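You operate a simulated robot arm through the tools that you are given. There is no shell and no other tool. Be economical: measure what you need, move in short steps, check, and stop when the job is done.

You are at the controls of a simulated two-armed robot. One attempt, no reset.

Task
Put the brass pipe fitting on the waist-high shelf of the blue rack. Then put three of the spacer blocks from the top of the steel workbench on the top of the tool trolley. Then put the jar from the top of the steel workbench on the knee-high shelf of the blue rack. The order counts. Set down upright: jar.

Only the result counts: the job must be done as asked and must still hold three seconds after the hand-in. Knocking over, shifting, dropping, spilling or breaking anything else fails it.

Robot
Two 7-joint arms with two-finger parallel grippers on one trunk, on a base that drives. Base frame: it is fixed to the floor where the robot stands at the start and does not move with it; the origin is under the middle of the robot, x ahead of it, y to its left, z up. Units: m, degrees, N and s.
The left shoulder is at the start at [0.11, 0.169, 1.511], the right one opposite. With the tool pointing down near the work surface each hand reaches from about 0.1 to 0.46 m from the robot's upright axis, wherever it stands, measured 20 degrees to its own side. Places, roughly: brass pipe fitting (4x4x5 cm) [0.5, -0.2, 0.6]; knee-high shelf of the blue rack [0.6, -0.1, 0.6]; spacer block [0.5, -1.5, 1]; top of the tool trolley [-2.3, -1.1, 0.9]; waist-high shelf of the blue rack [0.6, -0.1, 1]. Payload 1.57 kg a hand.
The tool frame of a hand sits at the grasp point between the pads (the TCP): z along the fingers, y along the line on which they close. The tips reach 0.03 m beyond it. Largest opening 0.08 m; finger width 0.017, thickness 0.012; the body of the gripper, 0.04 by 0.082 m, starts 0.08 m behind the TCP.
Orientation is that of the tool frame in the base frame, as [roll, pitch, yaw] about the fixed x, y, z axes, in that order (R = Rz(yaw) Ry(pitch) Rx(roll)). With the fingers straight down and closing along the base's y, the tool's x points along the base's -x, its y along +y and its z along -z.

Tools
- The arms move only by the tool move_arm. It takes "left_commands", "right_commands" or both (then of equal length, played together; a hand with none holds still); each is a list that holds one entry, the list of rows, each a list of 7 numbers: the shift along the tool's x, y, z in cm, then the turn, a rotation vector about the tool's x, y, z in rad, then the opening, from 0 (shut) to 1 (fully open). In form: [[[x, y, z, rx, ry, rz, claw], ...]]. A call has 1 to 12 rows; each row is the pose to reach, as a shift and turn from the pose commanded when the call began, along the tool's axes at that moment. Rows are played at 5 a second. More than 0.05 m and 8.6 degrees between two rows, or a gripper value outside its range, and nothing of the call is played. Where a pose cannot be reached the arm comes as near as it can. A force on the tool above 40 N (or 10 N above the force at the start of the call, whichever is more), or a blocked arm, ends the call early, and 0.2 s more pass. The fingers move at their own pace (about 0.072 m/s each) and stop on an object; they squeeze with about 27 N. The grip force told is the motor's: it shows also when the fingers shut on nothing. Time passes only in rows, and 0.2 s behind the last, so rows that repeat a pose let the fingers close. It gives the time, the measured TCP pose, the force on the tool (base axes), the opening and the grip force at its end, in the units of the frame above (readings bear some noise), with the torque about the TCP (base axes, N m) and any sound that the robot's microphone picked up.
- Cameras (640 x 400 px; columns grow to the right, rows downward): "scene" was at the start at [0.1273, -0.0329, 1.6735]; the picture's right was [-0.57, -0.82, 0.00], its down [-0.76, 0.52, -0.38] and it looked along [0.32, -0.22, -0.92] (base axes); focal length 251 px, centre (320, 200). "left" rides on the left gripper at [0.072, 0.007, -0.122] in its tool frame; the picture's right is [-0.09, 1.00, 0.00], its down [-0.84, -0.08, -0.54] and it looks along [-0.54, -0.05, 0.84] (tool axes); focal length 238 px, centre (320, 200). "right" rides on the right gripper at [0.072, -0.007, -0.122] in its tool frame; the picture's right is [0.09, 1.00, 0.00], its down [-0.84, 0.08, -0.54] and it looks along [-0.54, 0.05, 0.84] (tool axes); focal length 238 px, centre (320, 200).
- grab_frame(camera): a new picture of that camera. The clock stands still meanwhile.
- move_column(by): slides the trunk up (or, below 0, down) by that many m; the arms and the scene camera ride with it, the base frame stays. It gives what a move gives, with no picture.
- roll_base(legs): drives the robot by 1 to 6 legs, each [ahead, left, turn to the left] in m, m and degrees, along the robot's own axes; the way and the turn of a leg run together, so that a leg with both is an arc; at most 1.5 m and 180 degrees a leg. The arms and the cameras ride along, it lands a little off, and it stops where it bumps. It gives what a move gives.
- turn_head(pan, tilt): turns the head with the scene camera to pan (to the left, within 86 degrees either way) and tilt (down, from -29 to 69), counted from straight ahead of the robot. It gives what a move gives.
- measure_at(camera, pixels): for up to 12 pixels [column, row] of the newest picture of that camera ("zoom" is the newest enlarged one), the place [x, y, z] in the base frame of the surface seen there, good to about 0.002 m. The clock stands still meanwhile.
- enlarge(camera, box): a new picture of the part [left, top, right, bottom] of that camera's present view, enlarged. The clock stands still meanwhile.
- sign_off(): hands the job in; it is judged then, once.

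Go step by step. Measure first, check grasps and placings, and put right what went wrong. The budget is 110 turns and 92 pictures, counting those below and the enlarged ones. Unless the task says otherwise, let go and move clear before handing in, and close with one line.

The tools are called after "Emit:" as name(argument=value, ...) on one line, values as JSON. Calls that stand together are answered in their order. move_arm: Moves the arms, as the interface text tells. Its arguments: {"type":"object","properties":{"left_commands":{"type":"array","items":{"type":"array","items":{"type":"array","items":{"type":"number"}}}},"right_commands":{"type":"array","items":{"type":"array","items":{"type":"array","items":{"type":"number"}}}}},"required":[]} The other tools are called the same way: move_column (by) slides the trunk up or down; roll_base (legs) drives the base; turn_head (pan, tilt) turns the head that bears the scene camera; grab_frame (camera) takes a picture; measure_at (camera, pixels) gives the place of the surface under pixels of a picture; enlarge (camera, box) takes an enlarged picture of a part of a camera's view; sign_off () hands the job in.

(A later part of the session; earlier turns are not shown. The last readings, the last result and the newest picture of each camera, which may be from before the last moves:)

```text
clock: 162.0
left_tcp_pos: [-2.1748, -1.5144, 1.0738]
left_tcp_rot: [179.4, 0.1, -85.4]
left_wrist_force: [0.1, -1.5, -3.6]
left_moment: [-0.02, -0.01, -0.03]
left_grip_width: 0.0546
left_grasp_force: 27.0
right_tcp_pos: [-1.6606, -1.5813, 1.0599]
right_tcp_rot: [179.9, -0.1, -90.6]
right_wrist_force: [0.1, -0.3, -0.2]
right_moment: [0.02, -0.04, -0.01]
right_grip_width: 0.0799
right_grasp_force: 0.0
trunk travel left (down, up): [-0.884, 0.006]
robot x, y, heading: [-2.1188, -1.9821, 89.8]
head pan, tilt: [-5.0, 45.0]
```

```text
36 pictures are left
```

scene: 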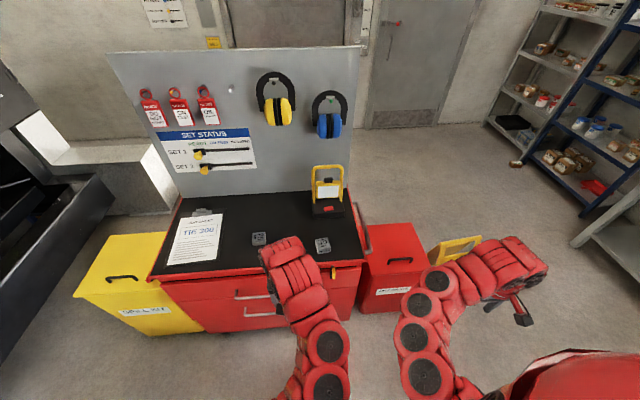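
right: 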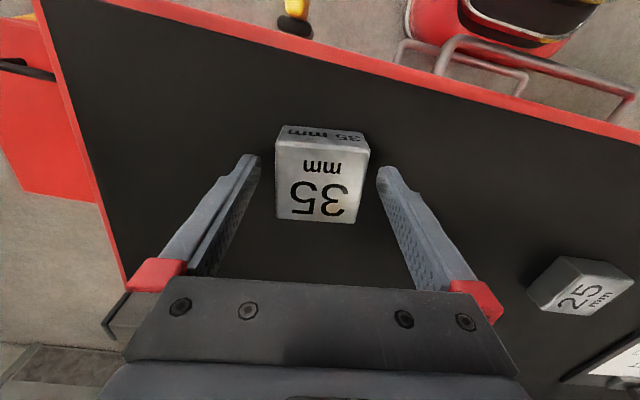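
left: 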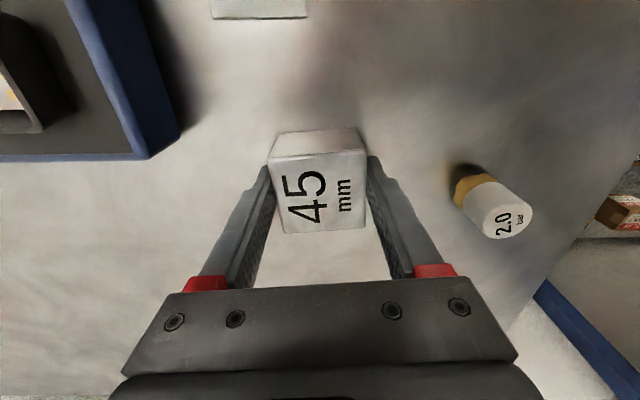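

Both placed blocks are visible at (259,238) and (322,244). I'll drive 0.36 ahead to bring the 45 block to about (-2.175,-1.155).

Emit:
roll_base(legs=[[0.36, 0, 0]])

Emit:
grab_frame(camera="left")

```text
clock: 164.3
left_tcp_pos: [-2.1727, -1.1504, 1.0723]
left_tcp_rot: [179.6, 0.0, -85.4]
left_wrist_force: [0.9, -0.8, -3.8]
left_moment: [-0.05, 0.01, 0.01]
left_grip_width: 0.0549
left_grasp_force: 27.3
right_tcp_pos: [-1.6588, -1.2148, 1.0595]
right_tcp_rot: [180.0, -0.1, -90.7]
right_wrist_force: [0.9, 0.4, -0.2]
right_moment: [0.06, -0.01, -0.01]
right_grip_width: 0.08
right_grasp_force: 0.0
trunk travel left (down, up): [-0.884, 0.006]
robot x, y, heading: [-2.1196, -1.618, 90.1]
head pan, tilt: [-5.0, 45.0]
```

```text
35 pictures are left
```

left: 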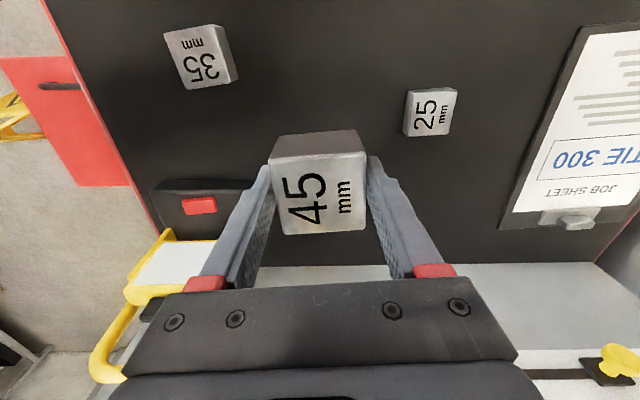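

The spot below is clear. I'll lower 16.9 cm, release, and rise.

Emit:
move_arm(left_commands=[[[0, 0, 4, 0, 0, 0, 0], [0, 0, 8, 0, 0, 0, 0], [0, 0, 12, 0, 0, 0, 0], [0, 0, 15, 0, 0, 0, 0], [0, 0, 16.5, 0, 0, 0, 0], [0, 0, 17, 0, 0, 0, 0], [0, 0, 17, 0, 0, 0, 0], [0, 0, 17, 0, 0, 0, 0.75], [0, 0, 17, 0, 0, 0, 1], [0, 0, 17, 0, 0, 0, 1], [0, 0, 17, 0, 0, 0, 1]]])

Emit:
move_arm(left_commands=[[[0, 0, -4, 0, 0, 0, 1], [0, 0, -8, 0, 0, 0, 1], [0, 0, -12, 0, 0, 0, 1], [0, 0, -16, 0, 0, 0, 1]]])

Emit:
grab_frame(camera="left")

```text
clock: 166.7
left_tcp_pos: [-2.1741, -1.1517, 0.9]
left_tcp_rot: [179.5, -0.1, -85.4]
left_wrist_force: [0.4, 0.1, -0.3]
left_moment: [-0.05, -0.01, 0.01]
left_grip_width: 0.08
left_grasp_force: 0.1
right_tcp_pos: [-1.6589, -1.2155, 1.0587]
right_tcp_rot: [180.0, -0.1, -90.7]
right_wrist_force: [0.3, 0.9, 0.4]
right_moment: [-0.01, 0.01, 0.02]
right_grip_width: 0.0797
right_grasp_force: 0.0
trunk travel left (down, up): [-0.884, 0.006]
robot x, y, heading: [-2.1209, -1.6163, 90.0]
head pan, tilt: [-5.0, 45.0]
```

```text
clock: 167.7
left_tcp_pos: [-2.1748, -1.1479, 1.0631]
left_tcp_rot: [179.5, 0.0, -85.4]
left_wrist_force: [-0.1, 0.6, -0.2]
left_moment: [-0.03, 0.0, 0.01]
left_grip_width: 0.0802
left_grasp_force: 0.0
right_tcp_pos: [-1.6608, -1.2152, 1.0595]
right_tcp_rot: [179.8, -0.1, -90.8]
right_wrist_force: [-0.3, 0.1, -0.6]
right_moment: [0.04, 0.0, 0.02]
right_grip_width: 0.0802
right_grasp_force: 0.1
trunk travel left (down, up): [-0.884, 0.006]
robot x, y, heading: [-2.1169, -1.6195, 89.8]
head pan, tilt: [-5.0, 45.0]
```

```text
34 pictures are left
```

left: 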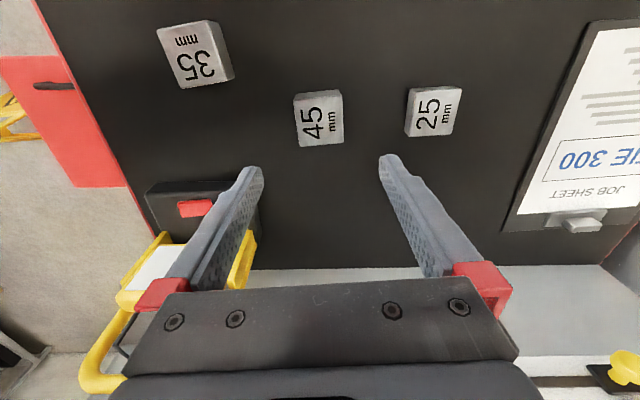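

All three blocks rest on the trolley top. Now I'll drive back to the bench for the jar.

Emit:
roll_base(legs=[[-0.5, 0, 0], [0, 0, -90], [1.49, 0, 0], [0, 1.12, 0]])

Emit:
move_arm(left_commands=[[[0, 0, 0, 0, 0, 0.145, 1], [0, 0, 0, 0, 0, 0.29, 1], [0, 0, 0, 0, 0, 0.435, 1], [0, 0, 0, 0, 0, 0.58, 1], [0, 0, 0, 0, 0, 0.725, 1], [0, 0, 0, 0, 0, 0.87, 1], [0, 0, 0, 0, 0, 1.015, 1], [0, 0, 0, 0, 0, 1.16, 1], [0, 0, 0, 0, 0, 1.305, 1], [0, 0, 0, 0, 0, 1.45, 1], [0, 0, 0, 0, 0, 1.58, 1]]])

Emit:
turn_head(pan=0, tilt=45)

Emit:
grab_frame(camera="scene")

```text
clock: 186.6
left_tcp_pos: [-0.1695, -1.0058, 1.0619]
left_tcp_rot: [179.5, 0.1, -176.8]
left_wrist_force: [0.3, 1.1, 0.8]
left_moment: [-0.01, 0.02, -0.01]
left_grip_width: 0.0801
left_grasp_force: 0.0
right_tcp_pos: [-0.2491, -1.5192, 1.0586]
right_tcp_rot: [180.0, -0.1, 177.8]
right_wrist_force: [0.6, -0.5, -0.1]
right_moment: [0.0, 0.02, -0.01]
right_grip_width: 0.08
right_grasp_force: 0.1
trunk travel left (down, up): [-0.884, 0.006]
robot x, y, heading: [-0.6387, -1.0515, -1.3]
head pan, tilt: [-5.0, 45.0]
```

```text
clock: 189.0
left_tcp_pos: [-0.1707, -1.0045, 1.0612]
left_tcp_rot: [-180.0, -0.6, 92.4]
left_wrist_force: [-0.1, -0.3, 0.3]
left_moment: [-0.01, -0.01, -0.02]
left_grip_width: 0.08
left_grasp_force: 0.0
right_tcp_pos: [-0.2494, -1.5182, 1.0584]
right_tcp_rot: [-179.9, -0.1, 177.9]
right_wrist_force: [0.5, -1.1, -0.5]
right_moment: [0.0, -0.02, 0.01]
right_grip_width: 0.08
right_grasp_force: 0.1
trunk travel left (down, up): [-0.884, 0.006]
robot x, y, heading: [-0.6403, -1.0493, -1.7]
head pan, tilt: [-5.0, 45.0]
```

```text
clock: 189.6
left_tcp_pos: [-0.168, -1.0057, 1.063]
left_tcp_rot: [180.0, -0.5, 92.6]
left_wrist_force: [0.2, 1.2, -0.3]
left_moment: [0.0, -0.02, -0.01]
left_grip_width: 0.0801
left_grasp_force: 0.0
right_tcp_pos: [-0.2485, -1.5182, 1.0585]
right_tcp_rot: [-179.9, -0.1, 177.8]
right_wrist_force: [-0.7, 0.7, 0.2]
right_moment: [0.02, -0.03, -0.01]
right_grip_width: 0.0799
right_grasp_force: 0.0
trunk travel left (down, up): [-0.884, 0.006]
robot x, y, heading: [-0.6418, -1.0488, -1.4]
head pan, tilt: [0.0, 45.0]
```

```text
33 pictures are left
```

scene: 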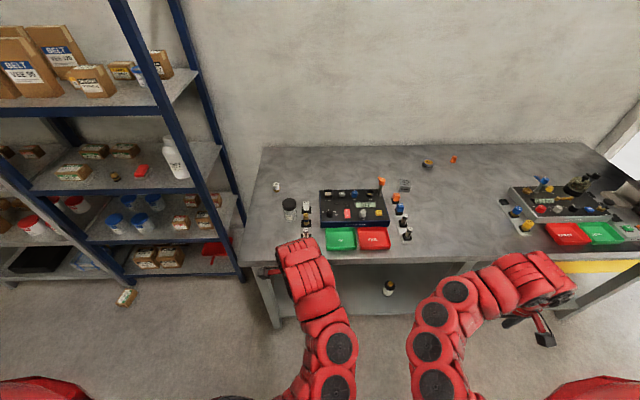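

Good view of the jar at (289,210). I'll enlarge and measure it.

Emit:
enlarge(camera="scene", box=[260, 185, 340, 235])

Emit:
measure_at(camera="zoom", pixels=[[232, 108], [232, 145], [188, 132], [276, 132], [232, 170], [200, 200], [262, 200], [232, 240], [232, 280], [355, 190], [350, 300], [340, 340]])

```text
8.00 times, centred on (300, 210) of scene
```

zoom: 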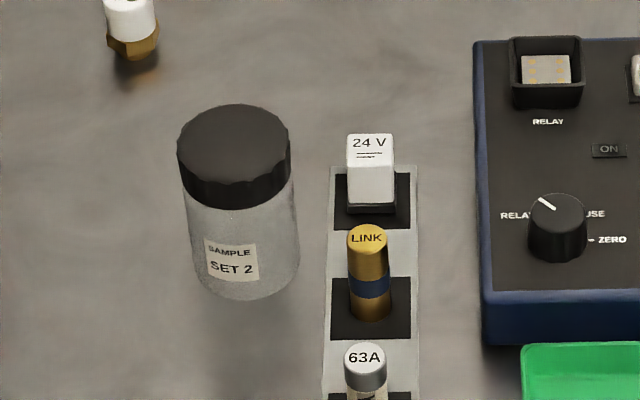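

```text
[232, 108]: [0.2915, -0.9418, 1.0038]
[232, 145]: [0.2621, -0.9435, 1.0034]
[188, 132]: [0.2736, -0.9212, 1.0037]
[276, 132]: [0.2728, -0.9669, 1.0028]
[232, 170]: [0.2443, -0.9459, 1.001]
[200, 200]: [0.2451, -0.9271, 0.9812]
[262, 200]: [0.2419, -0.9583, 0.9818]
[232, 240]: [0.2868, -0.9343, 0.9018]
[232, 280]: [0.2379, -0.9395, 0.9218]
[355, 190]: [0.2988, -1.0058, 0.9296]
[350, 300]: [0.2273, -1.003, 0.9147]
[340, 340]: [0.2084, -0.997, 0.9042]
```

Jar centre is about (0.265,-0.944), diameter about 0.059, top 1.004. I'll drive in to bring the left hand above it.

Emit:
roll_base(legs=[[0, 0.05, 1.4], [0.4, 0, 0]])

Emit:
grab_frame(camera="left")

```text
clock: 192.7
left_tcp_pos: [0.2345, -0.9447, 1.0621]
left_tcp_rot: [180.0, -0.4, 94.3]
left_wrist_force: [-0.1, -0.3, 0.2]
left_moment: [-0.01, -0.02, -0.01]
left_grip_width: 0.0798
left_grasp_force: 0.1
right_tcp_pos: [0.17, -1.4583, 1.0586]
right_tcp_rot: [-180.0, -0.1, 179.5]
right_wrist_force: [-0.8, 0.6, -0.2]
right_moment: [0.0, -0.02, -0.01]
right_grip_width: 0.0801
right_grasp_force: 0.1
trunk travel left (down, up): [-0.884, 0.006]
robot x, y, heading: [-0.2351, -1.0027, 0.1]
head pan, tilt: [0.0, 45.0]
```

```text
31 pictures are left
```

left: 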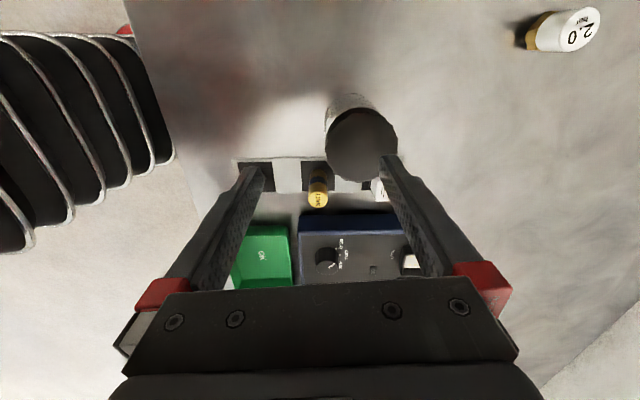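

I'll measure the lid's edges to set the centre accurately.

Emit:
measure_at(camera="left", pixels=[[330, 145], [393, 145], [362, 145], [362, 112], [362, 176], [345, 105]])

```text
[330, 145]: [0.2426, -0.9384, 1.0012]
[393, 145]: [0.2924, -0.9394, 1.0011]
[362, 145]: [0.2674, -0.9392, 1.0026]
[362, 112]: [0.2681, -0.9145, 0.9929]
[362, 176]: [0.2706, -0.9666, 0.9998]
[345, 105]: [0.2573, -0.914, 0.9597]
```

Lid centre is (0.267,-0.943). I'll shift 3.25 cm along tool y, descend to z≈0.937 and close.

Emit:
move_arm(left_commands=[[[0, 3.25, 0, 0, 0, 0, 1], [0, 3.25, 0, 0, 0, 0, 1], [0, 3.25, 3, 0, 0, 0, 1], [0, 3.25, 6, 0, 0, 0, 1], [0, 3.25, 9, 0, 0, 0, 1], [0, 3.25, 12.5, 0, 0, 0, 1], [0, 3.25, 12.5, 0, 0, 0, 1]]])

Emit:
grab_frame(camera="left")

```text
clock: 194.3
left_tcp_pos: [0.2674, -0.9406, 0.9362]
left_tcp_rot: [180.0, -0.5, 94.1]
left_wrist_force: [0.1, 0.2, -0.2]
left_moment: [0.04, 0.01, 0.02]
left_grip_width: 0.08
left_grasp_force: 0.0
right_tcp_pos: [0.1693, -1.4597, 1.058]
right_tcp_rot: [-180.0, -0.1, 179.5]
right_wrist_force: [-0.5, 0.3, 0.2]
right_moment: [0.0, 0.02, -0.03]
right_grip_width: 0.0799
right_grasp_force: 0.1
trunk travel left (down, up): [-0.884, 0.006]
robot x, y, heading: [-0.2366, -1.0031, -0.1]
head pan, tilt: [0.0, 45.0]
```

```text
30 pictures are left
```

left: 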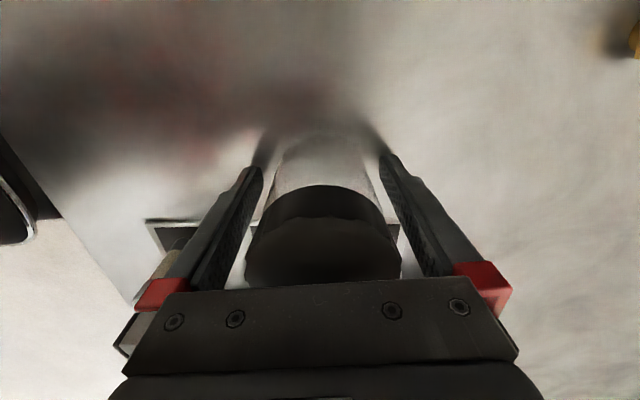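

The jar is centred between the fingers. I'll close and lift 7 cm.

Emit:
move_arm(left_commands=[[[0, 0, 0, 0, 0, 0, 0], [0, 0, 0, 0, 0, 0, 0], [0, 0, 0, 0, 0, 0, 0], [0, 0, 0, 0, 0, 0, 0], [0, 0, -1, 0, 0, 0, 0], [0, 0, -3, 0, 0, 0, 0], [0, 0, -5, 0, 0, 0, 0], [0, 0, -7, 0, 0, 0, 0], [0, 0, -7, 0, 0, 0, 0]]])

Emit:
grab_frame(camera="left")

```text
clock: 196.3
left_tcp_pos: [0.2667, -0.9416, 1.0077]
left_tcp_rot: [-180.0, -0.5, 94.3]
left_wrist_force: [-0.3, 0.3, -0.3]
left_moment: [-0.03, -0.01, 0.02]
left_grip_width: 0.0568
left_grasp_force: 27.7
right_tcp_pos: [0.1691, -1.4603, 1.0591]
right_tcp_rot: [-179.9, -0.1, 179.5]
right_wrist_force: [0.0, 0.7, 0.1]
right_moment: [0.01, -0.01, -0.01]
right_grip_width: 0.08
right_grasp_force: 0.1
trunk travel left (down, up): [-0.884, 0.006]
robot x, y, heading: [-0.2363, -1.001, -0.0]
head pan, tilt: [0.0, 45.0]
```

```text
29 pictures are left
```

left: 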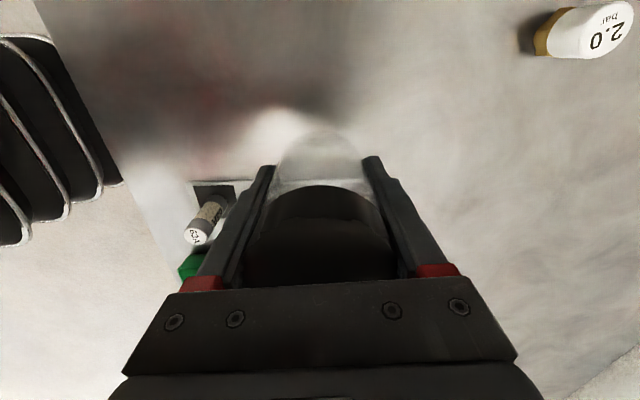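

The jar is held at 57 mm. I'll back out, slide left in front of the rack, and turn the gripper back so it closes along y.

Emit:
roll_base(legs=[[-0.42, 0, 0], [0, 0.94, 0]])

Emit:
move_arm(left_commands=[[[0, 0, 0, 0, 0, -0.136, 0], [0, 0, 0, 0, 0, -0.272, 0], [0, 0, 0, 0, 0, -0.408, 0], [0, 0, 0, 0, 0, -0.545, 0], [0, 0, 0, 0, 0, -0.681, 0], [0, 0, 0, 0, 0, -0.817, 0], [0, 0, 0, 0, 0, -0.953, 0], [0, 0, 0, 0, 0, -1.09, 0], [0, 0, 0, 0, 0, -1.226, 0], [0, 0, 0, 0, 0, -1.362, 0], [0, 0, 0, 0, 0, -1.498, 0], [0, 0, 0, 0, 0, -1.498, 0]]])

Emit:
move_column(by=-0.2)

```text
clock: 203.3
left_tcp_pos: [-0.1452, -0.0136, 1.0076]
left_tcp_rot: [-180.0, -0.4, 94.1]
left_wrist_force: [0.4, -0.1, -0.3]
left_moment: [0.02, 0.02, -0.01]
left_grip_width: 0.0567
left_grasp_force: 26.5
right_tcp_pos: [-0.2436, -0.5294, 1.0587]
right_tcp_rot: [179.9, -0.1, 179.4]
right_wrist_force: [-0.6, -0.2, 0.7]
right_moment: [0.02, 0.01, 0.0]
right_grip_width: 0.0798
right_grasp_force: 0.1
trunk travel left (down, up): [-0.884, 0.006]
robot x, y, heading: [-0.648, -0.0704, -0.1]
head pan, tilt: [0.0, 45.0]
```

```text
clock: 205.9
left_tcp_pos: [-0.1454, -0.0117, 1.0068]
left_tcp_rot: [179.5, 0.0, -179.9]
left_wrist_force: [-0.3, 0.0, -1.0]
left_moment: [0.01, -0.02, 0.0]
left_grip_width: 0.0565
left_grasp_force: 26.8
right_tcp_pos: [-0.2445, -0.5297, 1.0583]
right_tcp_rot: [-180.0, -0.1, 179.4]
right_wrist_force: [1.2, -0.4, 0.2]
right_moment: [0.02, -0.02, 0.05]
right_grip_width: 0.0798
right_grasp_force: 0.1
trunk travel left (down, up): [-0.884, 0.006]
robot x, y, heading: [-0.6475, -0.0733, -0.2]
head pan, tilt: [0.0, 45.0]
```

```text
clock: 208.1
left_tcp_pos: [-0.1449, -0.0113, 0.8078]
left_tcp_rot: [179.5, -0.1, 180.0]
left_wrist_force: [0.2, 0.2, -2.2]
left_moment: [0.01, 0.0, 0.0]
left_grip_width: 0.0567
left_grasp_force: 26.6
right_tcp_pos: [-0.2444, -0.53, 0.8586]
right_tcp_rot: [180.0, -0.2, 179.4]
right_wrist_force: [0.2, 0.3, -0.6]
right_moment: [0.01, -0.01, -0.02]
right_grip_width: 0.0801
right_grasp_force: 0.1
trunk travel left (down, up): [-0.684, 0.206]
robot x, y, heading: [-0.6495, -0.073, 0.1]
head pan, tilt: [0.0, 45.0]
```

I'll extend the left arm forward and up, then lower the trunk so the TCP sits at about z 0.61, and check the arm height.

Emit:
move_arm(left_commands=[[[-2, -2, -1, 0, 0, 0, 0], [-4, -4, -2, 0, 0, 0, 0], [-6, -6, -3, 0, 0, 0, 0], [-8, -8, -4, 0, 0, 0, 0], [-10, -9, -5.6, 0.009, 0, 0, 0], [-10, -9, -5.6, 0.009, 0, 0, 0]]])

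Emit:
move_column(by=-0.26)

Emit:
turn_head(pan=-5, tilt=40)

Emit:
grab_frame(camera="scene")

Emit:
grab_frame(camera="left")

```text
clock: 209.5
left_tcp_pos: [-0.0452, -0.1015, 0.8605]
left_tcp_rot: [-179.9, 0.1, -179.9]
left_wrist_force: [-0.3, -0.3, 0.1]
left_moment: [-0.02, 0.0, 0.01]
left_grip_width: 0.0564
left_grasp_force: 26.7
right_tcp_pos: [-0.2441, -0.5301, 0.8595]
right_tcp_rot: [180.0, -0.1, 179.5]
right_wrist_force: [0.5, 0.2, -0.5]
right_moment: [-0.05, -0.01, 0.0]
right_grip_width: 0.0798
right_grasp_force: 0.1
trunk travel left (down, up): [-0.684, 0.206]
robot x, y, heading: [-0.6449, -0.0718, 0.1]
head pan, tilt: [0.0, 45.0]
```

```text
clock: 212.2
left_tcp_pos: [-0.0453, -0.1029, 0.6013]
left_tcp_rot: [180.0, 0.0, 179.9]
left_wrist_force: [-0.4, 0.4, 0.4]
left_moment: [0.0, -0.01, 0.02]
left_grip_width: 0.0566
left_grasp_force: 27.5
right_tcp_pos: [-0.2447, -0.5302, 0.5993]
right_tcp_rot: [-180.0, -0.1, 179.4]
right_wrist_force: [-0.3, -0.7, 0.6]
right_moment: [-0.02, 0.03, -0.01]
right_grip_width: 0.0799
right_grasp_force: 0.1
trunk travel left (down, up): [-0.424, 0.466]
robot x, y, heading: [-0.6451, -0.0733, -0.1]
head pan, tilt: [0.0, 45.0]
```

```text
clock: 212.8
left_tcp_pos: [-0.0442, -0.1033, 0.6033]
left_tcp_rot: [-179.9, -0.1, 180.0]
left_wrist_force: [-1.0, -0.2, 0.1]
left_moment: [-0.02, -0.01, -0.02]
left_grip_width: 0.0564
left_grasp_force: 27.7
right_tcp_pos: [-0.2439, -0.5292, 0.5983]
right_tcp_rot: [179.9, -0.2, 179.4]
right_wrist_force: [-0.1, 0.5, -0.2]
right_moment: [0.02, 0.02, 0.02]
right_grip_width: 0.0798
right_grasp_force: 0.2
trunk travel left (down, up): [-0.424, 0.466]
robot x, y, heading: [-0.6456, -0.0716, -0.0]
head pan, tilt: [-5.0, 40.0]
```

```text
28 pictures are left
```

scene: 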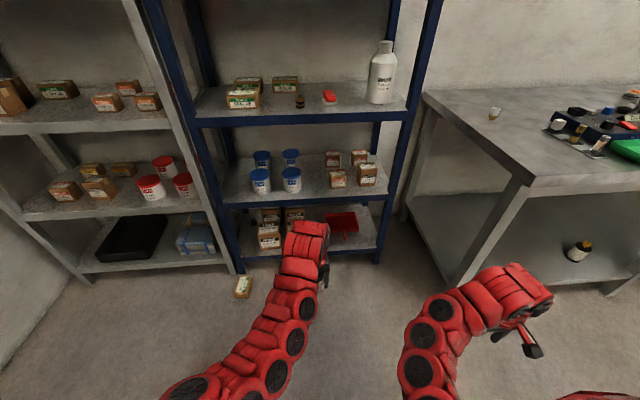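

```text
27 pictures are left
```

left: 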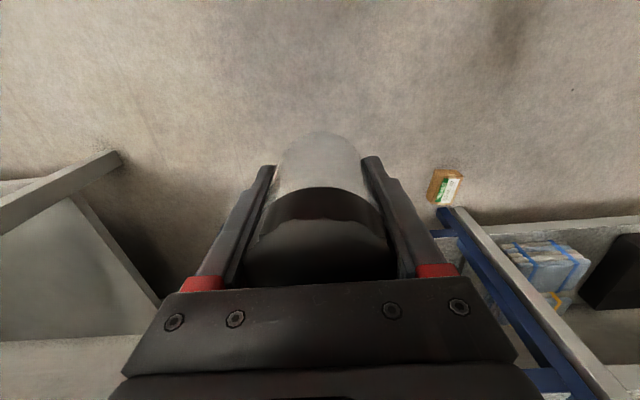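

The jar bottom should be at about 0.566. I'll measure the arm top and re-measure the slot on the knee shelf.

Emit:
measure_at(camera="scene", pixels=[[307, 222], [305, 232], [303, 245], [300, 258], [297, 270], [292, 290], [301, 185], [302, 192], [330, 185], [315, 200], [300, 118], [300, 126]])

Emit:
enlarge(camera="scene", box=[230, 100, 390, 200])

```text
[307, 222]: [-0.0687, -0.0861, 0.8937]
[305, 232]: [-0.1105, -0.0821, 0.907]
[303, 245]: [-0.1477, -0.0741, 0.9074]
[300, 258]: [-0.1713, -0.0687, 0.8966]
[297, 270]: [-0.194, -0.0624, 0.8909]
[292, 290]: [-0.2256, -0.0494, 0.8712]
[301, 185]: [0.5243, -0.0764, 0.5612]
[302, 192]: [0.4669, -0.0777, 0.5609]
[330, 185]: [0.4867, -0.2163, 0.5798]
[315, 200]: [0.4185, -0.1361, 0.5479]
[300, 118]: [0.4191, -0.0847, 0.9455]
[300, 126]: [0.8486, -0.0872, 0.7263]
```

```text
4.00 times, centred on (310, 150) of scene
```

zoom: 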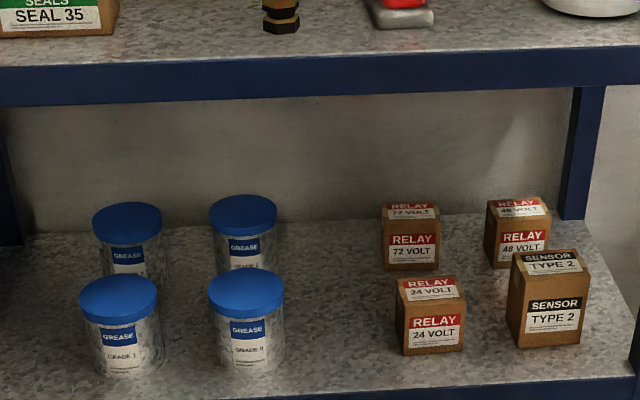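

I'll check the bottom of the beam precisely, since it bounds clearance for the arm (top at 0.9075).

Emit:
measure_at(camera="zoom", pixels=[[320, 55], [320, 85], [320, 92], [320, 96], [120, 104], [284, 320], [398, 320], [398, 345], [285, 345]])

```text
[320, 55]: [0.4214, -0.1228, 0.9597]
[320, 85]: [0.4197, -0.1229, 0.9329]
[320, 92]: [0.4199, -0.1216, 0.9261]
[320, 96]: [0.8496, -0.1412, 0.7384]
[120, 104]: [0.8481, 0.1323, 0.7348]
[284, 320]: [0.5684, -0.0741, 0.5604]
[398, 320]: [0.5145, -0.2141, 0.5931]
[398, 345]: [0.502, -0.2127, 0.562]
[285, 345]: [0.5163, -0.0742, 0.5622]
```

There's 1.4 cm clearance beneath the beam. The slot centre is y≈-0.144. I'll shift 4 cm right, then drive 0.38 ahead and check.

Emit:
roll_base(legs=[[0, -0.04, 0], [0.38, 0, 0]])

Emit:
grab_frame(camera="left")

Emit:
grab_frame(camera="scene")

```text
clock: 215.7
left_tcp_pos: [0.3298, -0.1448, 0.6007]
left_tcp_rot: [180.0, -0.1, 179.9]
left_wrist_force: [0.5, -0.8, -0.8]
left_moment: [0.01, 0.01, 0.03]
left_grip_width: 0.0562
left_grasp_force: 27.3
right_tcp_pos: [0.1302, -0.5714, 0.5981]
right_tcp_rot: [179.9, -0.1, 179.2]
right_wrist_force: [0.1, -0.3, 0.6]
right_moment: [0.03, 0.02, 0.01]
right_grip_width: 0.08
right_grasp_force: 0.1
trunk travel left (down, up): [-0.424, 0.466]
robot x, y, heading: [-0.2689, -0.1112, -0.1]
head pan, tilt: [-5.0, 40.0]
```

```text
25 pictures are left
```

left: 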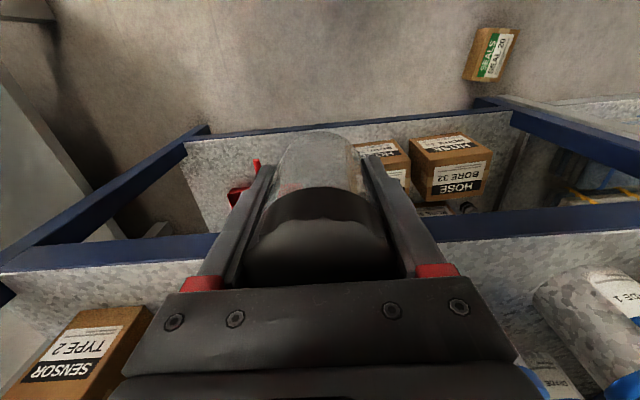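

```text
24 pictures are left
```

scene: 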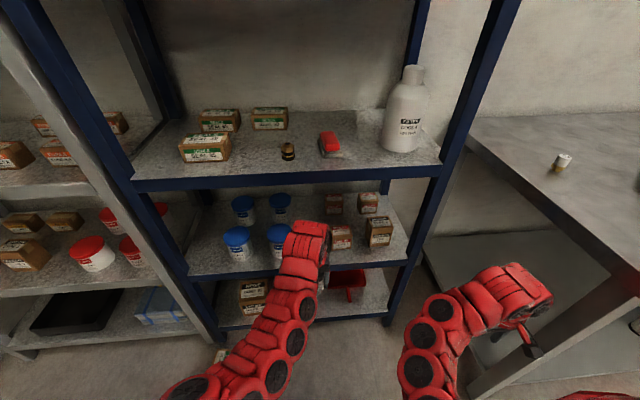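

Aligned at y≈-0.145. I'll raise the jar 4 mm for safety over the shelf lip, then drive in 0.155.

Emit:
move_arm(left_commands=[[[0, 0, -0.4, 0, 0, 0, 0], [0, 0, -0.4, 0, 0, 0, 0]]])

Emit:
roll_base(legs=[[0.155, 0, 0]])

Emit:
grab_frame(camera="left")

Emit:
grab_frame(camera="scene")

```text
clock: 216.3
left_tcp_pos: [0.3298, -0.1447, 0.6056]
left_tcp_rot: [-180.0, -0.1, 179.7]
left_wrist_force: [0.1, 0.8, -0.9]
left_moment: [-0.02, 0.02, 0.01]
left_grip_width: 0.0564
left_grasp_force: 27.0
right_tcp_pos: [0.1305, -0.5709, 0.5983]
right_tcp_rot: [180.0, -0.2, 179.2]
right_wrist_force: [0.0, -0.9, -0.2]
right_moment: [0.0, 0.02, 0.01]
right_grip_width: 0.0799
right_grasp_force: 0.1
trunk travel left (down, up): [-0.424, 0.466]
robot x, y, heading: [-0.2704, -0.1116, -0.3]
head pan, tilt: [-5.0, 40.0]
```

```text
clock: 217.7
left_tcp_pos: [0.4875, -0.1455, 0.6059]
left_tcp_rot: [179.9, -0.1, 179.8]
left_wrist_force: [0.7, -0.1, 0.3]
left_moment: [-0.02, 0.02, 0.02]
left_grip_width: 0.0563
left_grasp_force: 27.0
right_tcp_pos: [0.2886, -0.571, 0.5976]
right_tcp_rot: [-179.9, -0.2, 179.3]
right_wrist_force: [1.1, 0.0, 0.2]
right_moment: [0.01, 0.0, 0.03]
right_grip_width: 0.0802
right_grasp_force: 0.1
trunk travel left (down, up): [-0.424, 0.466]
robot x, y, heading: [-0.113, -0.1138, -0.2]
head pan, tilt: [-5.0, 40.0]
```

```text
23 pictures are left
```

left: 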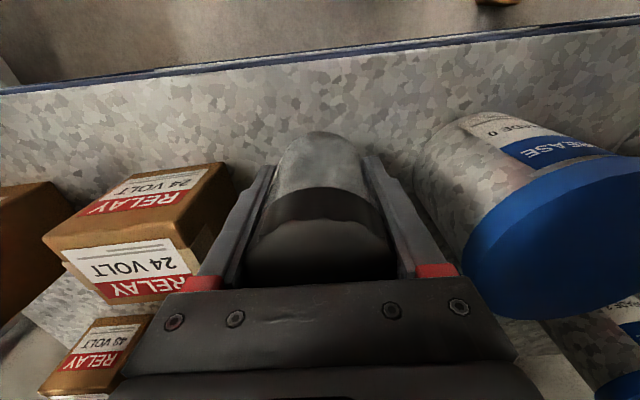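

```text
22 pictures are left
```

scene: 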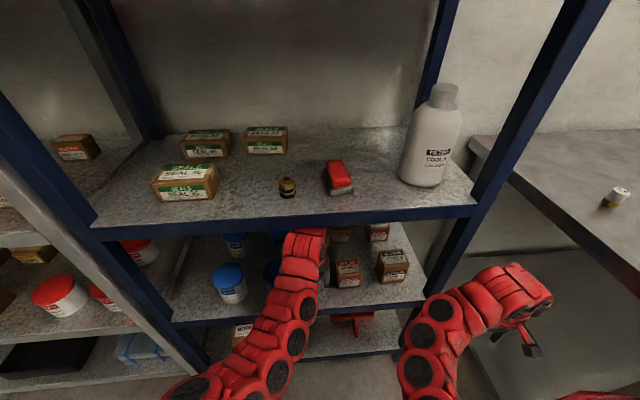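

The jar is in the slot between the grease tub and relay box without contact. I'll lower gently about 8 mm and read the force.

Emit:
move_arm(left_commands=[[[0, 0, 0.4, 0, 0, 0, 0], [0, 0, 0.7, 0, 0, 0, 0], [0, 0, 0.85, 0, 0, 0, 0], [0, 0, 0.85, 0, 0, 0, 0]]])

```text
clock: 218.7
left_tcp_pos: [0.4865, -0.1443, 0.5966]
left_tcp_rot: [-180.0, 0.0, 179.9]
left_wrist_force: [0.6, 0.7, -1.1]
left_moment: [0.03, -0.01, -0.01]
left_grip_width: 0.0564
left_grasp_force: 27.5
right_tcp_pos: [0.2871, -0.5706, 0.5991]
right_tcp_rot: [180.0, -0.2, 179.2]
right_wrist_force: [-0.2, 0.0, 0.0]
right_moment: [0.04, -0.01, 0.02]
right_grip_width: 0.0801
right_grasp_force: 0.0
trunk travel left (down, up): [-0.424, 0.466]
robot x, y, heading: [-0.1097, -0.1129, -0.1]
head pan, tilt: [-5.0, 40.0]
```

No contact force yet. I'll lower a few mm more.

Emit:
move_arm(left_commands=[[[0, 0, 0.15, 0, 0, 0, 0], [0, 0, 0.25, 0, 0, 0, 0], [0, 0, 0.25, 0, 0, 0, 0]]])

Emit:
enlarge(camera="left", box=[220, 100, 420, 225])

```text
clock: 219.5
left_tcp_pos: [0.4871, -0.1446, 0.5959]
left_tcp_rot: [-180.0, 0.0, 179.9]
left_wrist_force: [-1.3, 1.4, 10.3]
left_moment: [-0.07, 0.2, -0.01]
left_grip_width: 0.0565
left_grasp_force: 27.0
right_tcp_pos: [0.2872, -0.5704, 0.599]
right_tcp_rot: [-180.0, -0.1, 179.4]
right_wrist_force: [0.0, 0.6, -0.5]
right_moment: [0.01, -0.03, -0.02]
right_grip_width: 0.08
right_grasp_force: 0.0
trunk travel left (down, up): [-0.424, 0.466]
robot x, y, heading: [-0.1124, -0.1152, 0.1]
head pan, tilt: [-5.0, 40.0]
```

```text
3.20 times, centred on (320, 162) of left
```

zoom: 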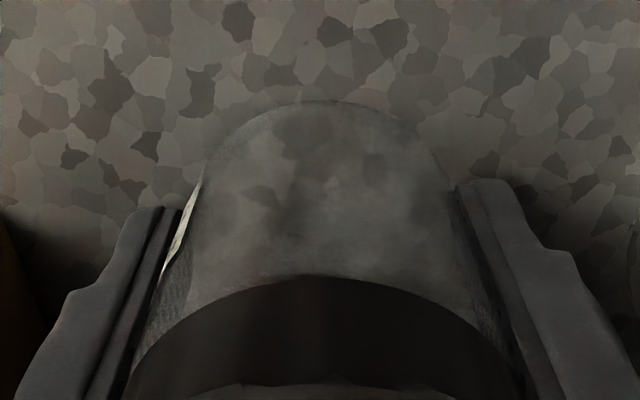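

The jar now bears on the shelf (10 N). I'll ease up 1 mm and open slowly.

Emit:
move_arm(left_commands=[[[0, 0, -0.12, 0, 0, 0, 0], [0, 0, -0.12, 0, 0, 0, 0.75], [0, 0, -0.12, 0, 0, 0, 0.85], [0, 0, -0.12, 0, 0, 0, 1], [0, 0, -0.12, 0, 0, 0, 1], [0, 0, -0.12, 0, 0, 0, 1]]])

Emit:
grab_frame(camera="left")

```text
clock: 220.9
left_tcp_pos: [0.4874, -0.1445, 0.5955]
left_tcp_rot: [-180.0, 0.0, 179.9]
left_wrist_force: [0.2, 0.8, 0.4]
left_moment: [-0.01, 0.03, -0.02]
left_grip_width: 0.0801
left_grasp_force: 0.0
right_tcp_pos: [0.2883, -0.5708, 0.5997]
right_tcp_rot: [-180.0, -0.2, 179.3]
right_wrist_force: [0.2, 0.6, 0.1]
right_moment: [0.03, 0.0, 0.02]
right_grip_width: 0.08
right_grasp_force: 0.1
trunk travel left (down, up): [-0.424, 0.466]
robot x, y, heading: [-0.1131, -0.1135, -0.1]
head pan, tilt: [-5.0, 40.0]
```

```text
20 pictures are left
```

left: 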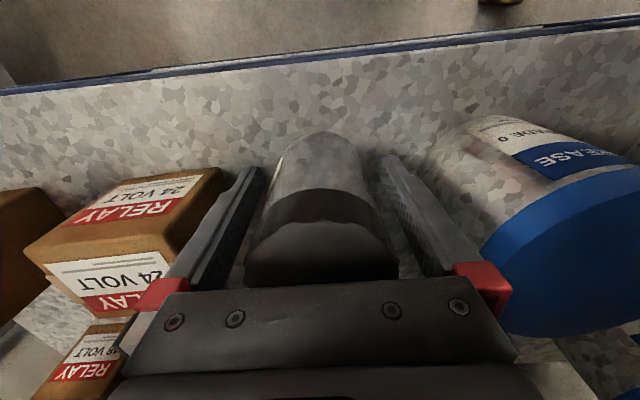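

The jar stands free with both fingers clear. I'll back straight out and check.

Emit:
roll_base(legs=[[-0.12, 0, 0], [-0.38, 0, 0]])

Emit:
turn_head(pan=0, tilt=38)

Emit:
grab_frame(camera="scene")

Emit:
enlarge(camera="scene", box=[220, 60, 420, 185])

```text
clock: 224.1
left_tcp_pos: [-0.0105, -0.1435, 0.5969]
left_tcp_rot: [180.0, 0.0, 179.8]
left_wrist_force: [0.0, 1.1, 0.5]
left_moment: [0.03, -0.05, 0.02]
left_grip_width: 0.0802
left_grasp_force: 0.0
right_tcp_pos: [-0.2101, -0.5705, 0.5984]
right_tcp_rot: [-180.0, 0.0, 179.2]
right_wrist_force: [0.0, -0.5, 0.1]
right_moment: [0.0, 0.0, 0.01]
right_grip_width: 0.08
right_grasp_force: 0.1
trunk travel left (down, up): [-0.424, 0.466]
robot x, y, heading: [-0.6088, -0.1135, -0.2]
head pan, tilt: [-5.0, 40.0]
```

```text
clock: 224.8
left_tcp_pos: [-0.0115, -0.1439, 0.5964]
left_tcp_rot: [179.9, 0.1, 179.9]
left_wrist_force: [-0.6, 0.2, 0.5]
left_moment: [0.01, 0.03, 0.01]
left_grip_width: 0.0799
left_grasp_force: 0.0
right_tcp_pos: [-0.21, -0.5706, 0.5983]
right_tcp_rot: [179.9, -0.2, 179.2]
right_wrist_force: [0.1, -0.3, 0.8]
right_moment: [0.0, -0.03, 0.02]
right_grip_width: 0.0803
right_grasp_force: 0.0
trunk travel left (down, up): [-0.424, 0.466]
robot x, y, heading: [-0.6108, -0.1132, -0.3]
head pan, tilt: [0.0, 38.0]
```

```text
19 pictures are left
```

scene: 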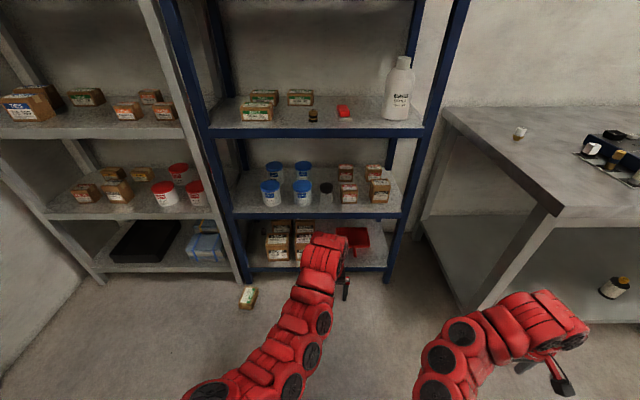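

```text
3.20 times, centred on (320, 122) of scene
```

zoom: 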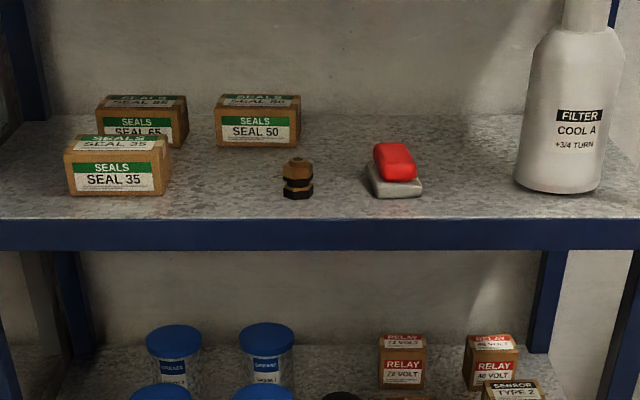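

The fitting and jar both stand as asked (jar at (326,190)). But the "SEAL 20" box seen on the waist shelf in the first left picture is gone from it, and a seals box now lies on the floor at (248,297). My first backing-out must have swept it off, so I'll inspect it and put it back.

Emit:
enlarge(camera="scene", box=[200, 270, 296, 330])

Emit:
measure_at(camera="zoom", pixels=[[320, 130], [290, 180], [345, 180], [270, 225], [315, 255], [320, 160], [350, 140], [280, 260]])

```text
6.67 times, centred on (248, 300) of scene
```

zoom: 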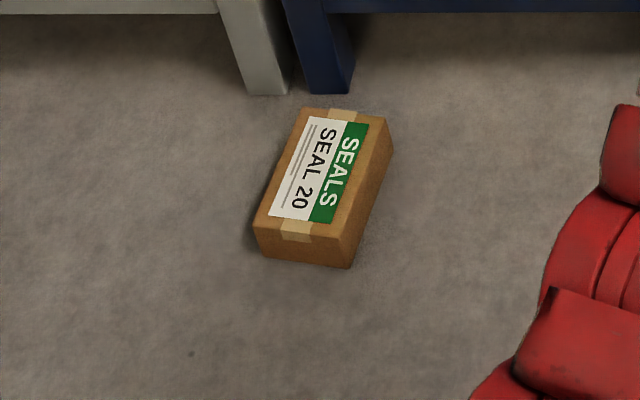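

```text
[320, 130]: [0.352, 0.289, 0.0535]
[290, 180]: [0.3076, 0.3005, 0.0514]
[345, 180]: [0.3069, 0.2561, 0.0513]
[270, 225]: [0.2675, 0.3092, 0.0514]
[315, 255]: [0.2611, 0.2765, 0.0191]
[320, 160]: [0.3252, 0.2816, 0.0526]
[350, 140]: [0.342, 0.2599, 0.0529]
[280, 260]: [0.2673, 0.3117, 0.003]
```

It is the SEAL 20 box. I'll measure its corners precisely, and look at how its sister boxes are laid out (label faces).

Emit:
measure_at(camera="zoom", pixels=[[305, 111], [386, 120], [338, 240], [258, 222], [390, 150], [370, 215], [345, 262], [262, 252], [300, 245]])

Emit:
enlarge(camera="scene", box=[230, 80, 326, 140])

Emit:
measure_at(camera="zoom", pixels=[[80, 170], [290, 165], [85, 270], [285, 270], [100, 145], [300, 145], [180, 230], [230, 95], [340, 90], [395, 95], [560, 95], [560, 165]])

```text
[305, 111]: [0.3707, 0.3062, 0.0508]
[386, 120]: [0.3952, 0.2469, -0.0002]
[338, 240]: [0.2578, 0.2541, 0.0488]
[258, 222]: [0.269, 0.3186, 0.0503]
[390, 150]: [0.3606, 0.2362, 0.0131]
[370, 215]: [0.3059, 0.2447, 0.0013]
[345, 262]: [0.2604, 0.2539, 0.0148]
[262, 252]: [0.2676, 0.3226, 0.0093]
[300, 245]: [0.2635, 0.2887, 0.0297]
```

```text
6.67 times, centred on (278, 110) of scene
```

zoom: 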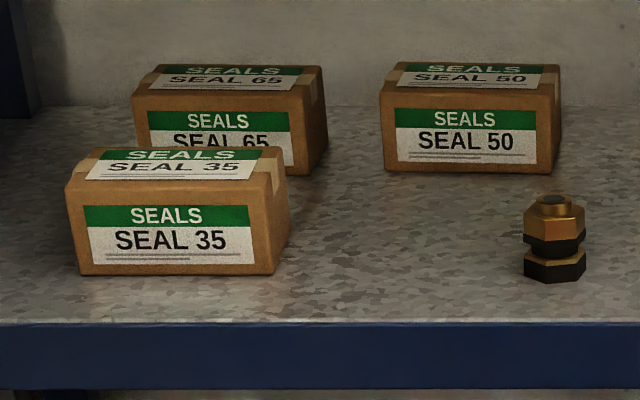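

```text
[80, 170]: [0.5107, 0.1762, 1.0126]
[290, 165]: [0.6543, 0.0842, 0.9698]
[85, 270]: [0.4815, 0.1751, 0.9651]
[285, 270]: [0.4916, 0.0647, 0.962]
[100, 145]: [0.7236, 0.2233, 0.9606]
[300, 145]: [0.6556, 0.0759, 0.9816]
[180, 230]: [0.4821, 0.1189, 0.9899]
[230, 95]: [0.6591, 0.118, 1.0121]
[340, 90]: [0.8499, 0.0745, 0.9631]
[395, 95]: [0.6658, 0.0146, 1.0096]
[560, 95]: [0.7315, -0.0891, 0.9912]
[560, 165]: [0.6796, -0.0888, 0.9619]
```

The SEAL 20 box landed upright, and its original place was about x 0.48–0.543, y -0.083–0.022, which the fitting now partly overlaps. I'll first drag the fitting a little deeper along the shelf (never leaving it), then return the box. I'll raise the trunk and line up with the fitting.

Emit:
move_column(by=0.4)

Emit:
roll_base(legs=[[0, 0.053, 0], [0.37, 0, 0]])

Emit:
grab_frame(camera="left")

Emit:
grab_frame(camera="scene")

```text
clock: 228.6
left_tcp_pos: [-0.0113, -0.1425, 0.9958]
left_tcp_rot: [-179.9, 0.0, 179.9]
left_wrist_force: [-0.4, 0.0, -0.8]
left_moment: [0.0, 0.0, -0.02]
left_grip_width: 0.08
left_grasp_force: 0.1
right_tcp_pos: [-0.2102, -0.5703, 0.9991]
right_tcp_rot: [-179.9, -0.3, 179.2]
right_wrist_force: [-0.5, -0.3, -0.1]
right_moment: [0.0, 0.03, -0.01]
right_grip_width: 0.08
right_grasp_force: 0.0
trunk travel left (down, up): [-0.824, 0.066]
robot x, y, heading: [-0.6127, -0.1127, -0.0]
head pan, tilt: [0.0, 38.0]
```

```text
clock: 231.5
left_tcp_pos: [0.3633, -0.0867, 0.9956]
left_tcp_rot: [-180.0, 0.1, -179.9]
left_wrist_force: [0.2, 0.0, 0.3]
left_moment: [-0.02, 0.02, 0.03]
left_grip_width: 0.08
left_grasp_force: 0.1
right_tcp_pos: [0.1659, -0.5131, 0.9977]
right_tcp_rot: [-180.0, -0.1, 179.5]
right_wrist_force: [-1.0, 0.3, 0.7]
right_moment: [0.01, 0.0, 0.05]
right_grip_width: 0.0801
right_grasp_force: 0.1
trunk travel left (down, up): [-0.824, 0.066]
robot x, y, heading: [-0.2398, -0.0562, 0.3]
head pan, tilt: [0.0, 38.0]
```

```text
15 pictures are left
```

left: 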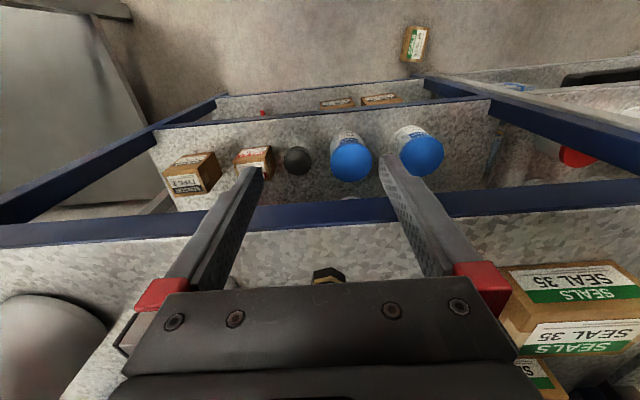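

```text
14 pictures are left
```

scene: 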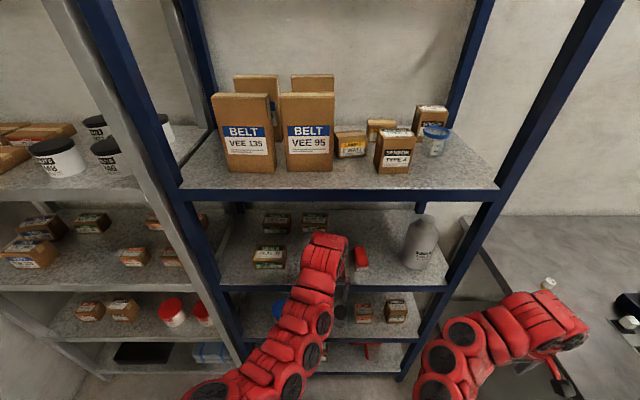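

The fitting lies at (328,272) in the left view, near the centre line. I'll measure it plus the red item and SEAL 50 front.

Emit:
measure_at(camera="left", pixels=[[328, 268], [315, 272], [342, 276], [328, 280], [500, 290], [605, 265]])

Emit:
measure_at(camera="scene", pixels=[[354, 258], [360, 250], [367, 262], [314, 228], [326, 228], [303, 222], [361, 266]])

```text
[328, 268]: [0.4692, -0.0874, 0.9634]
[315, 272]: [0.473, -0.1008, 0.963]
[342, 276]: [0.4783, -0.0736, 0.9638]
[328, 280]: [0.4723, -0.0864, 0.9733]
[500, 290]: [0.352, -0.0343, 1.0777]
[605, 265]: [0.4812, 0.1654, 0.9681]
```

```text
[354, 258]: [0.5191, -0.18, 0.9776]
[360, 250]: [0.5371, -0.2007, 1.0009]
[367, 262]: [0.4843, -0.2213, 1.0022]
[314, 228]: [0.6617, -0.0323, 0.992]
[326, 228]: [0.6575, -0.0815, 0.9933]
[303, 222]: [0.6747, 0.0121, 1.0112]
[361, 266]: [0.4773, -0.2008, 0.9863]
```

Fitting centre is about (0.489,-0.087). I'll drive 0.126 to straddle it, then close.

Emit:
roll_base(legs=[[0.126, 0, -0.3]])

Emit:
move_arm(left_commands=[[[0, 0, 0, 0, 0, 0, 0.6], [0, 0, 0, 0, 0, 0, 0.3], [0, 0, 0, 0, 0, 0, 0.2], [0, 0, 0, 0, 0, 0, 0.2], [0, 0, 0, 0, 0, 0, 0.2]]])

Emit:
grab_frame(camera="left")

```text
clock: 232.8
left_tcp_pos: [0.4871, -0.0893, 0.9962]
left_tcp_rot: [-179.9, 0.1, 179.8]
left_wrist_force: [-0.6, -0.5, -0.1]
left_moment: [0.0, 0.03, -0.01]
left_grip_width: 0.0797
left_grasp_force: 0.2
right_tcp_pos: [0.2876, -0.517, 0.9989]
right_tcp_rot: [180.0, -0.1, 179.2]
right_wrist_force: [0.3, -0.3, -0.2]
right_moment: [-0.04, -0.04, 0.0]
right_grip_width: 0.0802
right_grasp_force: 0.0
trunk travel left (down, up): [-0.824, 0.066]
robot x, y, heading: [-0.112, -0.0559, -0.2]
head pan, tilt: [0.0, 38.0]
```

```text
clock: 234.0
left_tcp_pos: [0.4882, -0.0898, 0.9966]
left_tcp_rot: [180.0, 0.0, 179.9]
left_wrist_force: [0.4, -0.7, 8.2]
left_moment: [0.05, 0.03, -0.05]
left_grip_width: 0.0304
left_grasp_force: 27.1
right_tcp_pos: [0.287, -0.5169, 0.9998]
right_tcp_rot: [-180.0, -0.1, 179.2]
right_wrist_force: [0.0, 0.2, -1.0]
right_moment: [0.0, 0.03, -0.01]
right_grip_width: 0.0799
right_grasp_force: 0.2
trunk travel left (down, up): [-0.824, 0.066]
robot x, y, heading: [-0.1163, -0.0577, 0.0]
head pan, tilt: [0.0, 38.0]
```

```text
13 pictures are left
```

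left: 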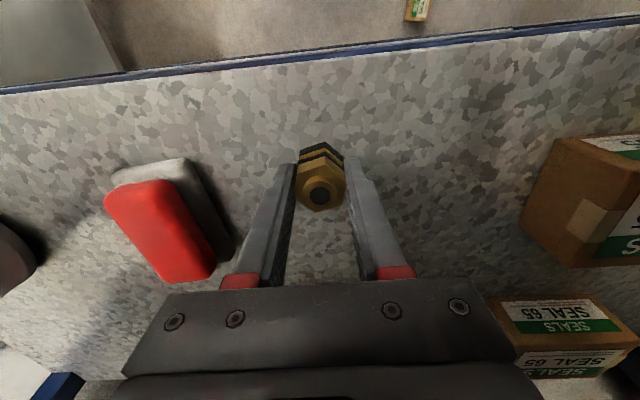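

Gripped at 30 mm. I'll drag it -1.5 cm in y and 5.7 cm deeper with the arm, then 6 cm more with the base (keeping the right hand off the post).

Emit:
move_arm(left_commands=[[[-1, -0.5, 0, 0, 0, 0, 0.2], [-2.2, -1, 0, 0, 0, 0, 0.2], [-3.4, -1.5, 0, 0, 0, 0, 0.2], [-4.6, -1.5, 0, 0, 0, 0, 0.2], [-5.7, -1.5, 0, 0, 0, 0, 0.2], [-5.7, -1.5, 0, 0, 0, 0, 0.2]]])

Emit:
roll_base(legs=[[0.06, 0, 0]])

Emit:
grab_frame(camera="left")

```text
clock: 235.2
left_tcp_pos: [0.5402, -0.1061, 0.9926]
left_tcp_rot: [180.0, -0.2, 179.7]
left_wrist_force: [6.2, 0.4, 17.5]
left_moment: [-0.05, -0.23, 0.01]
left_grip_width: 0.0305
left_grasp_force: 27.3
right_tcp_pos: [0.2872, -0.5157, 0.9988]
right_tcp_rot: [180.0, -0.1, 179.1]
right_wrist_force: [0.8, 0.5, -0.5]
right_moment: [0.01, -0.03, -0.01]
right_grip_width: 0.0797
right_grasp_force: 0.1
trunk travel left (down, up): [-0.824, 0.066]
robot x, y, heading: [-0.1147, -0.0568, -0.2]
head pan, tilt: [0.0, 38.0]
stopped in row 6 (left hand): the force on the tool passed its limit at 265 N (the readings are from after the stop); the commanded pose is now the measured one
```

```text
clock: 236.2
left_tcp_pos: [0.6015, -0.1064, 0.993]
left_tcp_rot: [-180.0, -0.2, 179.7]
left_wrist_force: [-0.1, 0.0, -2.3]
left_moment: [-0.02, -0.01, 0.0]
left_grip_width: 0.0308
left_grasp_force: 26.7
right_tcp_pos: [0.346, -0.5147, 0.9983]
right_tcp_rot: [180.0, -0.2, 179.2]
right_wrist_force: [-0.2, -0.4, -0.4]
right_moment: [0.04, 0.03, 0.0]
right_grip_width: 0.08
right_grasp_force: 0.2
trunk travel left (down, up): [-0.824, 0.066]
robot x, y, heading: [-0.0543, -0.0593, 0.1]
head pan, tilt: [0.0, 38.0]
```

```text
12 pictures are left
```

left: 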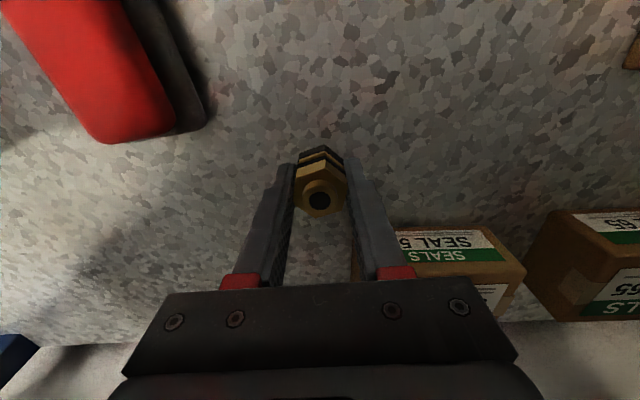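

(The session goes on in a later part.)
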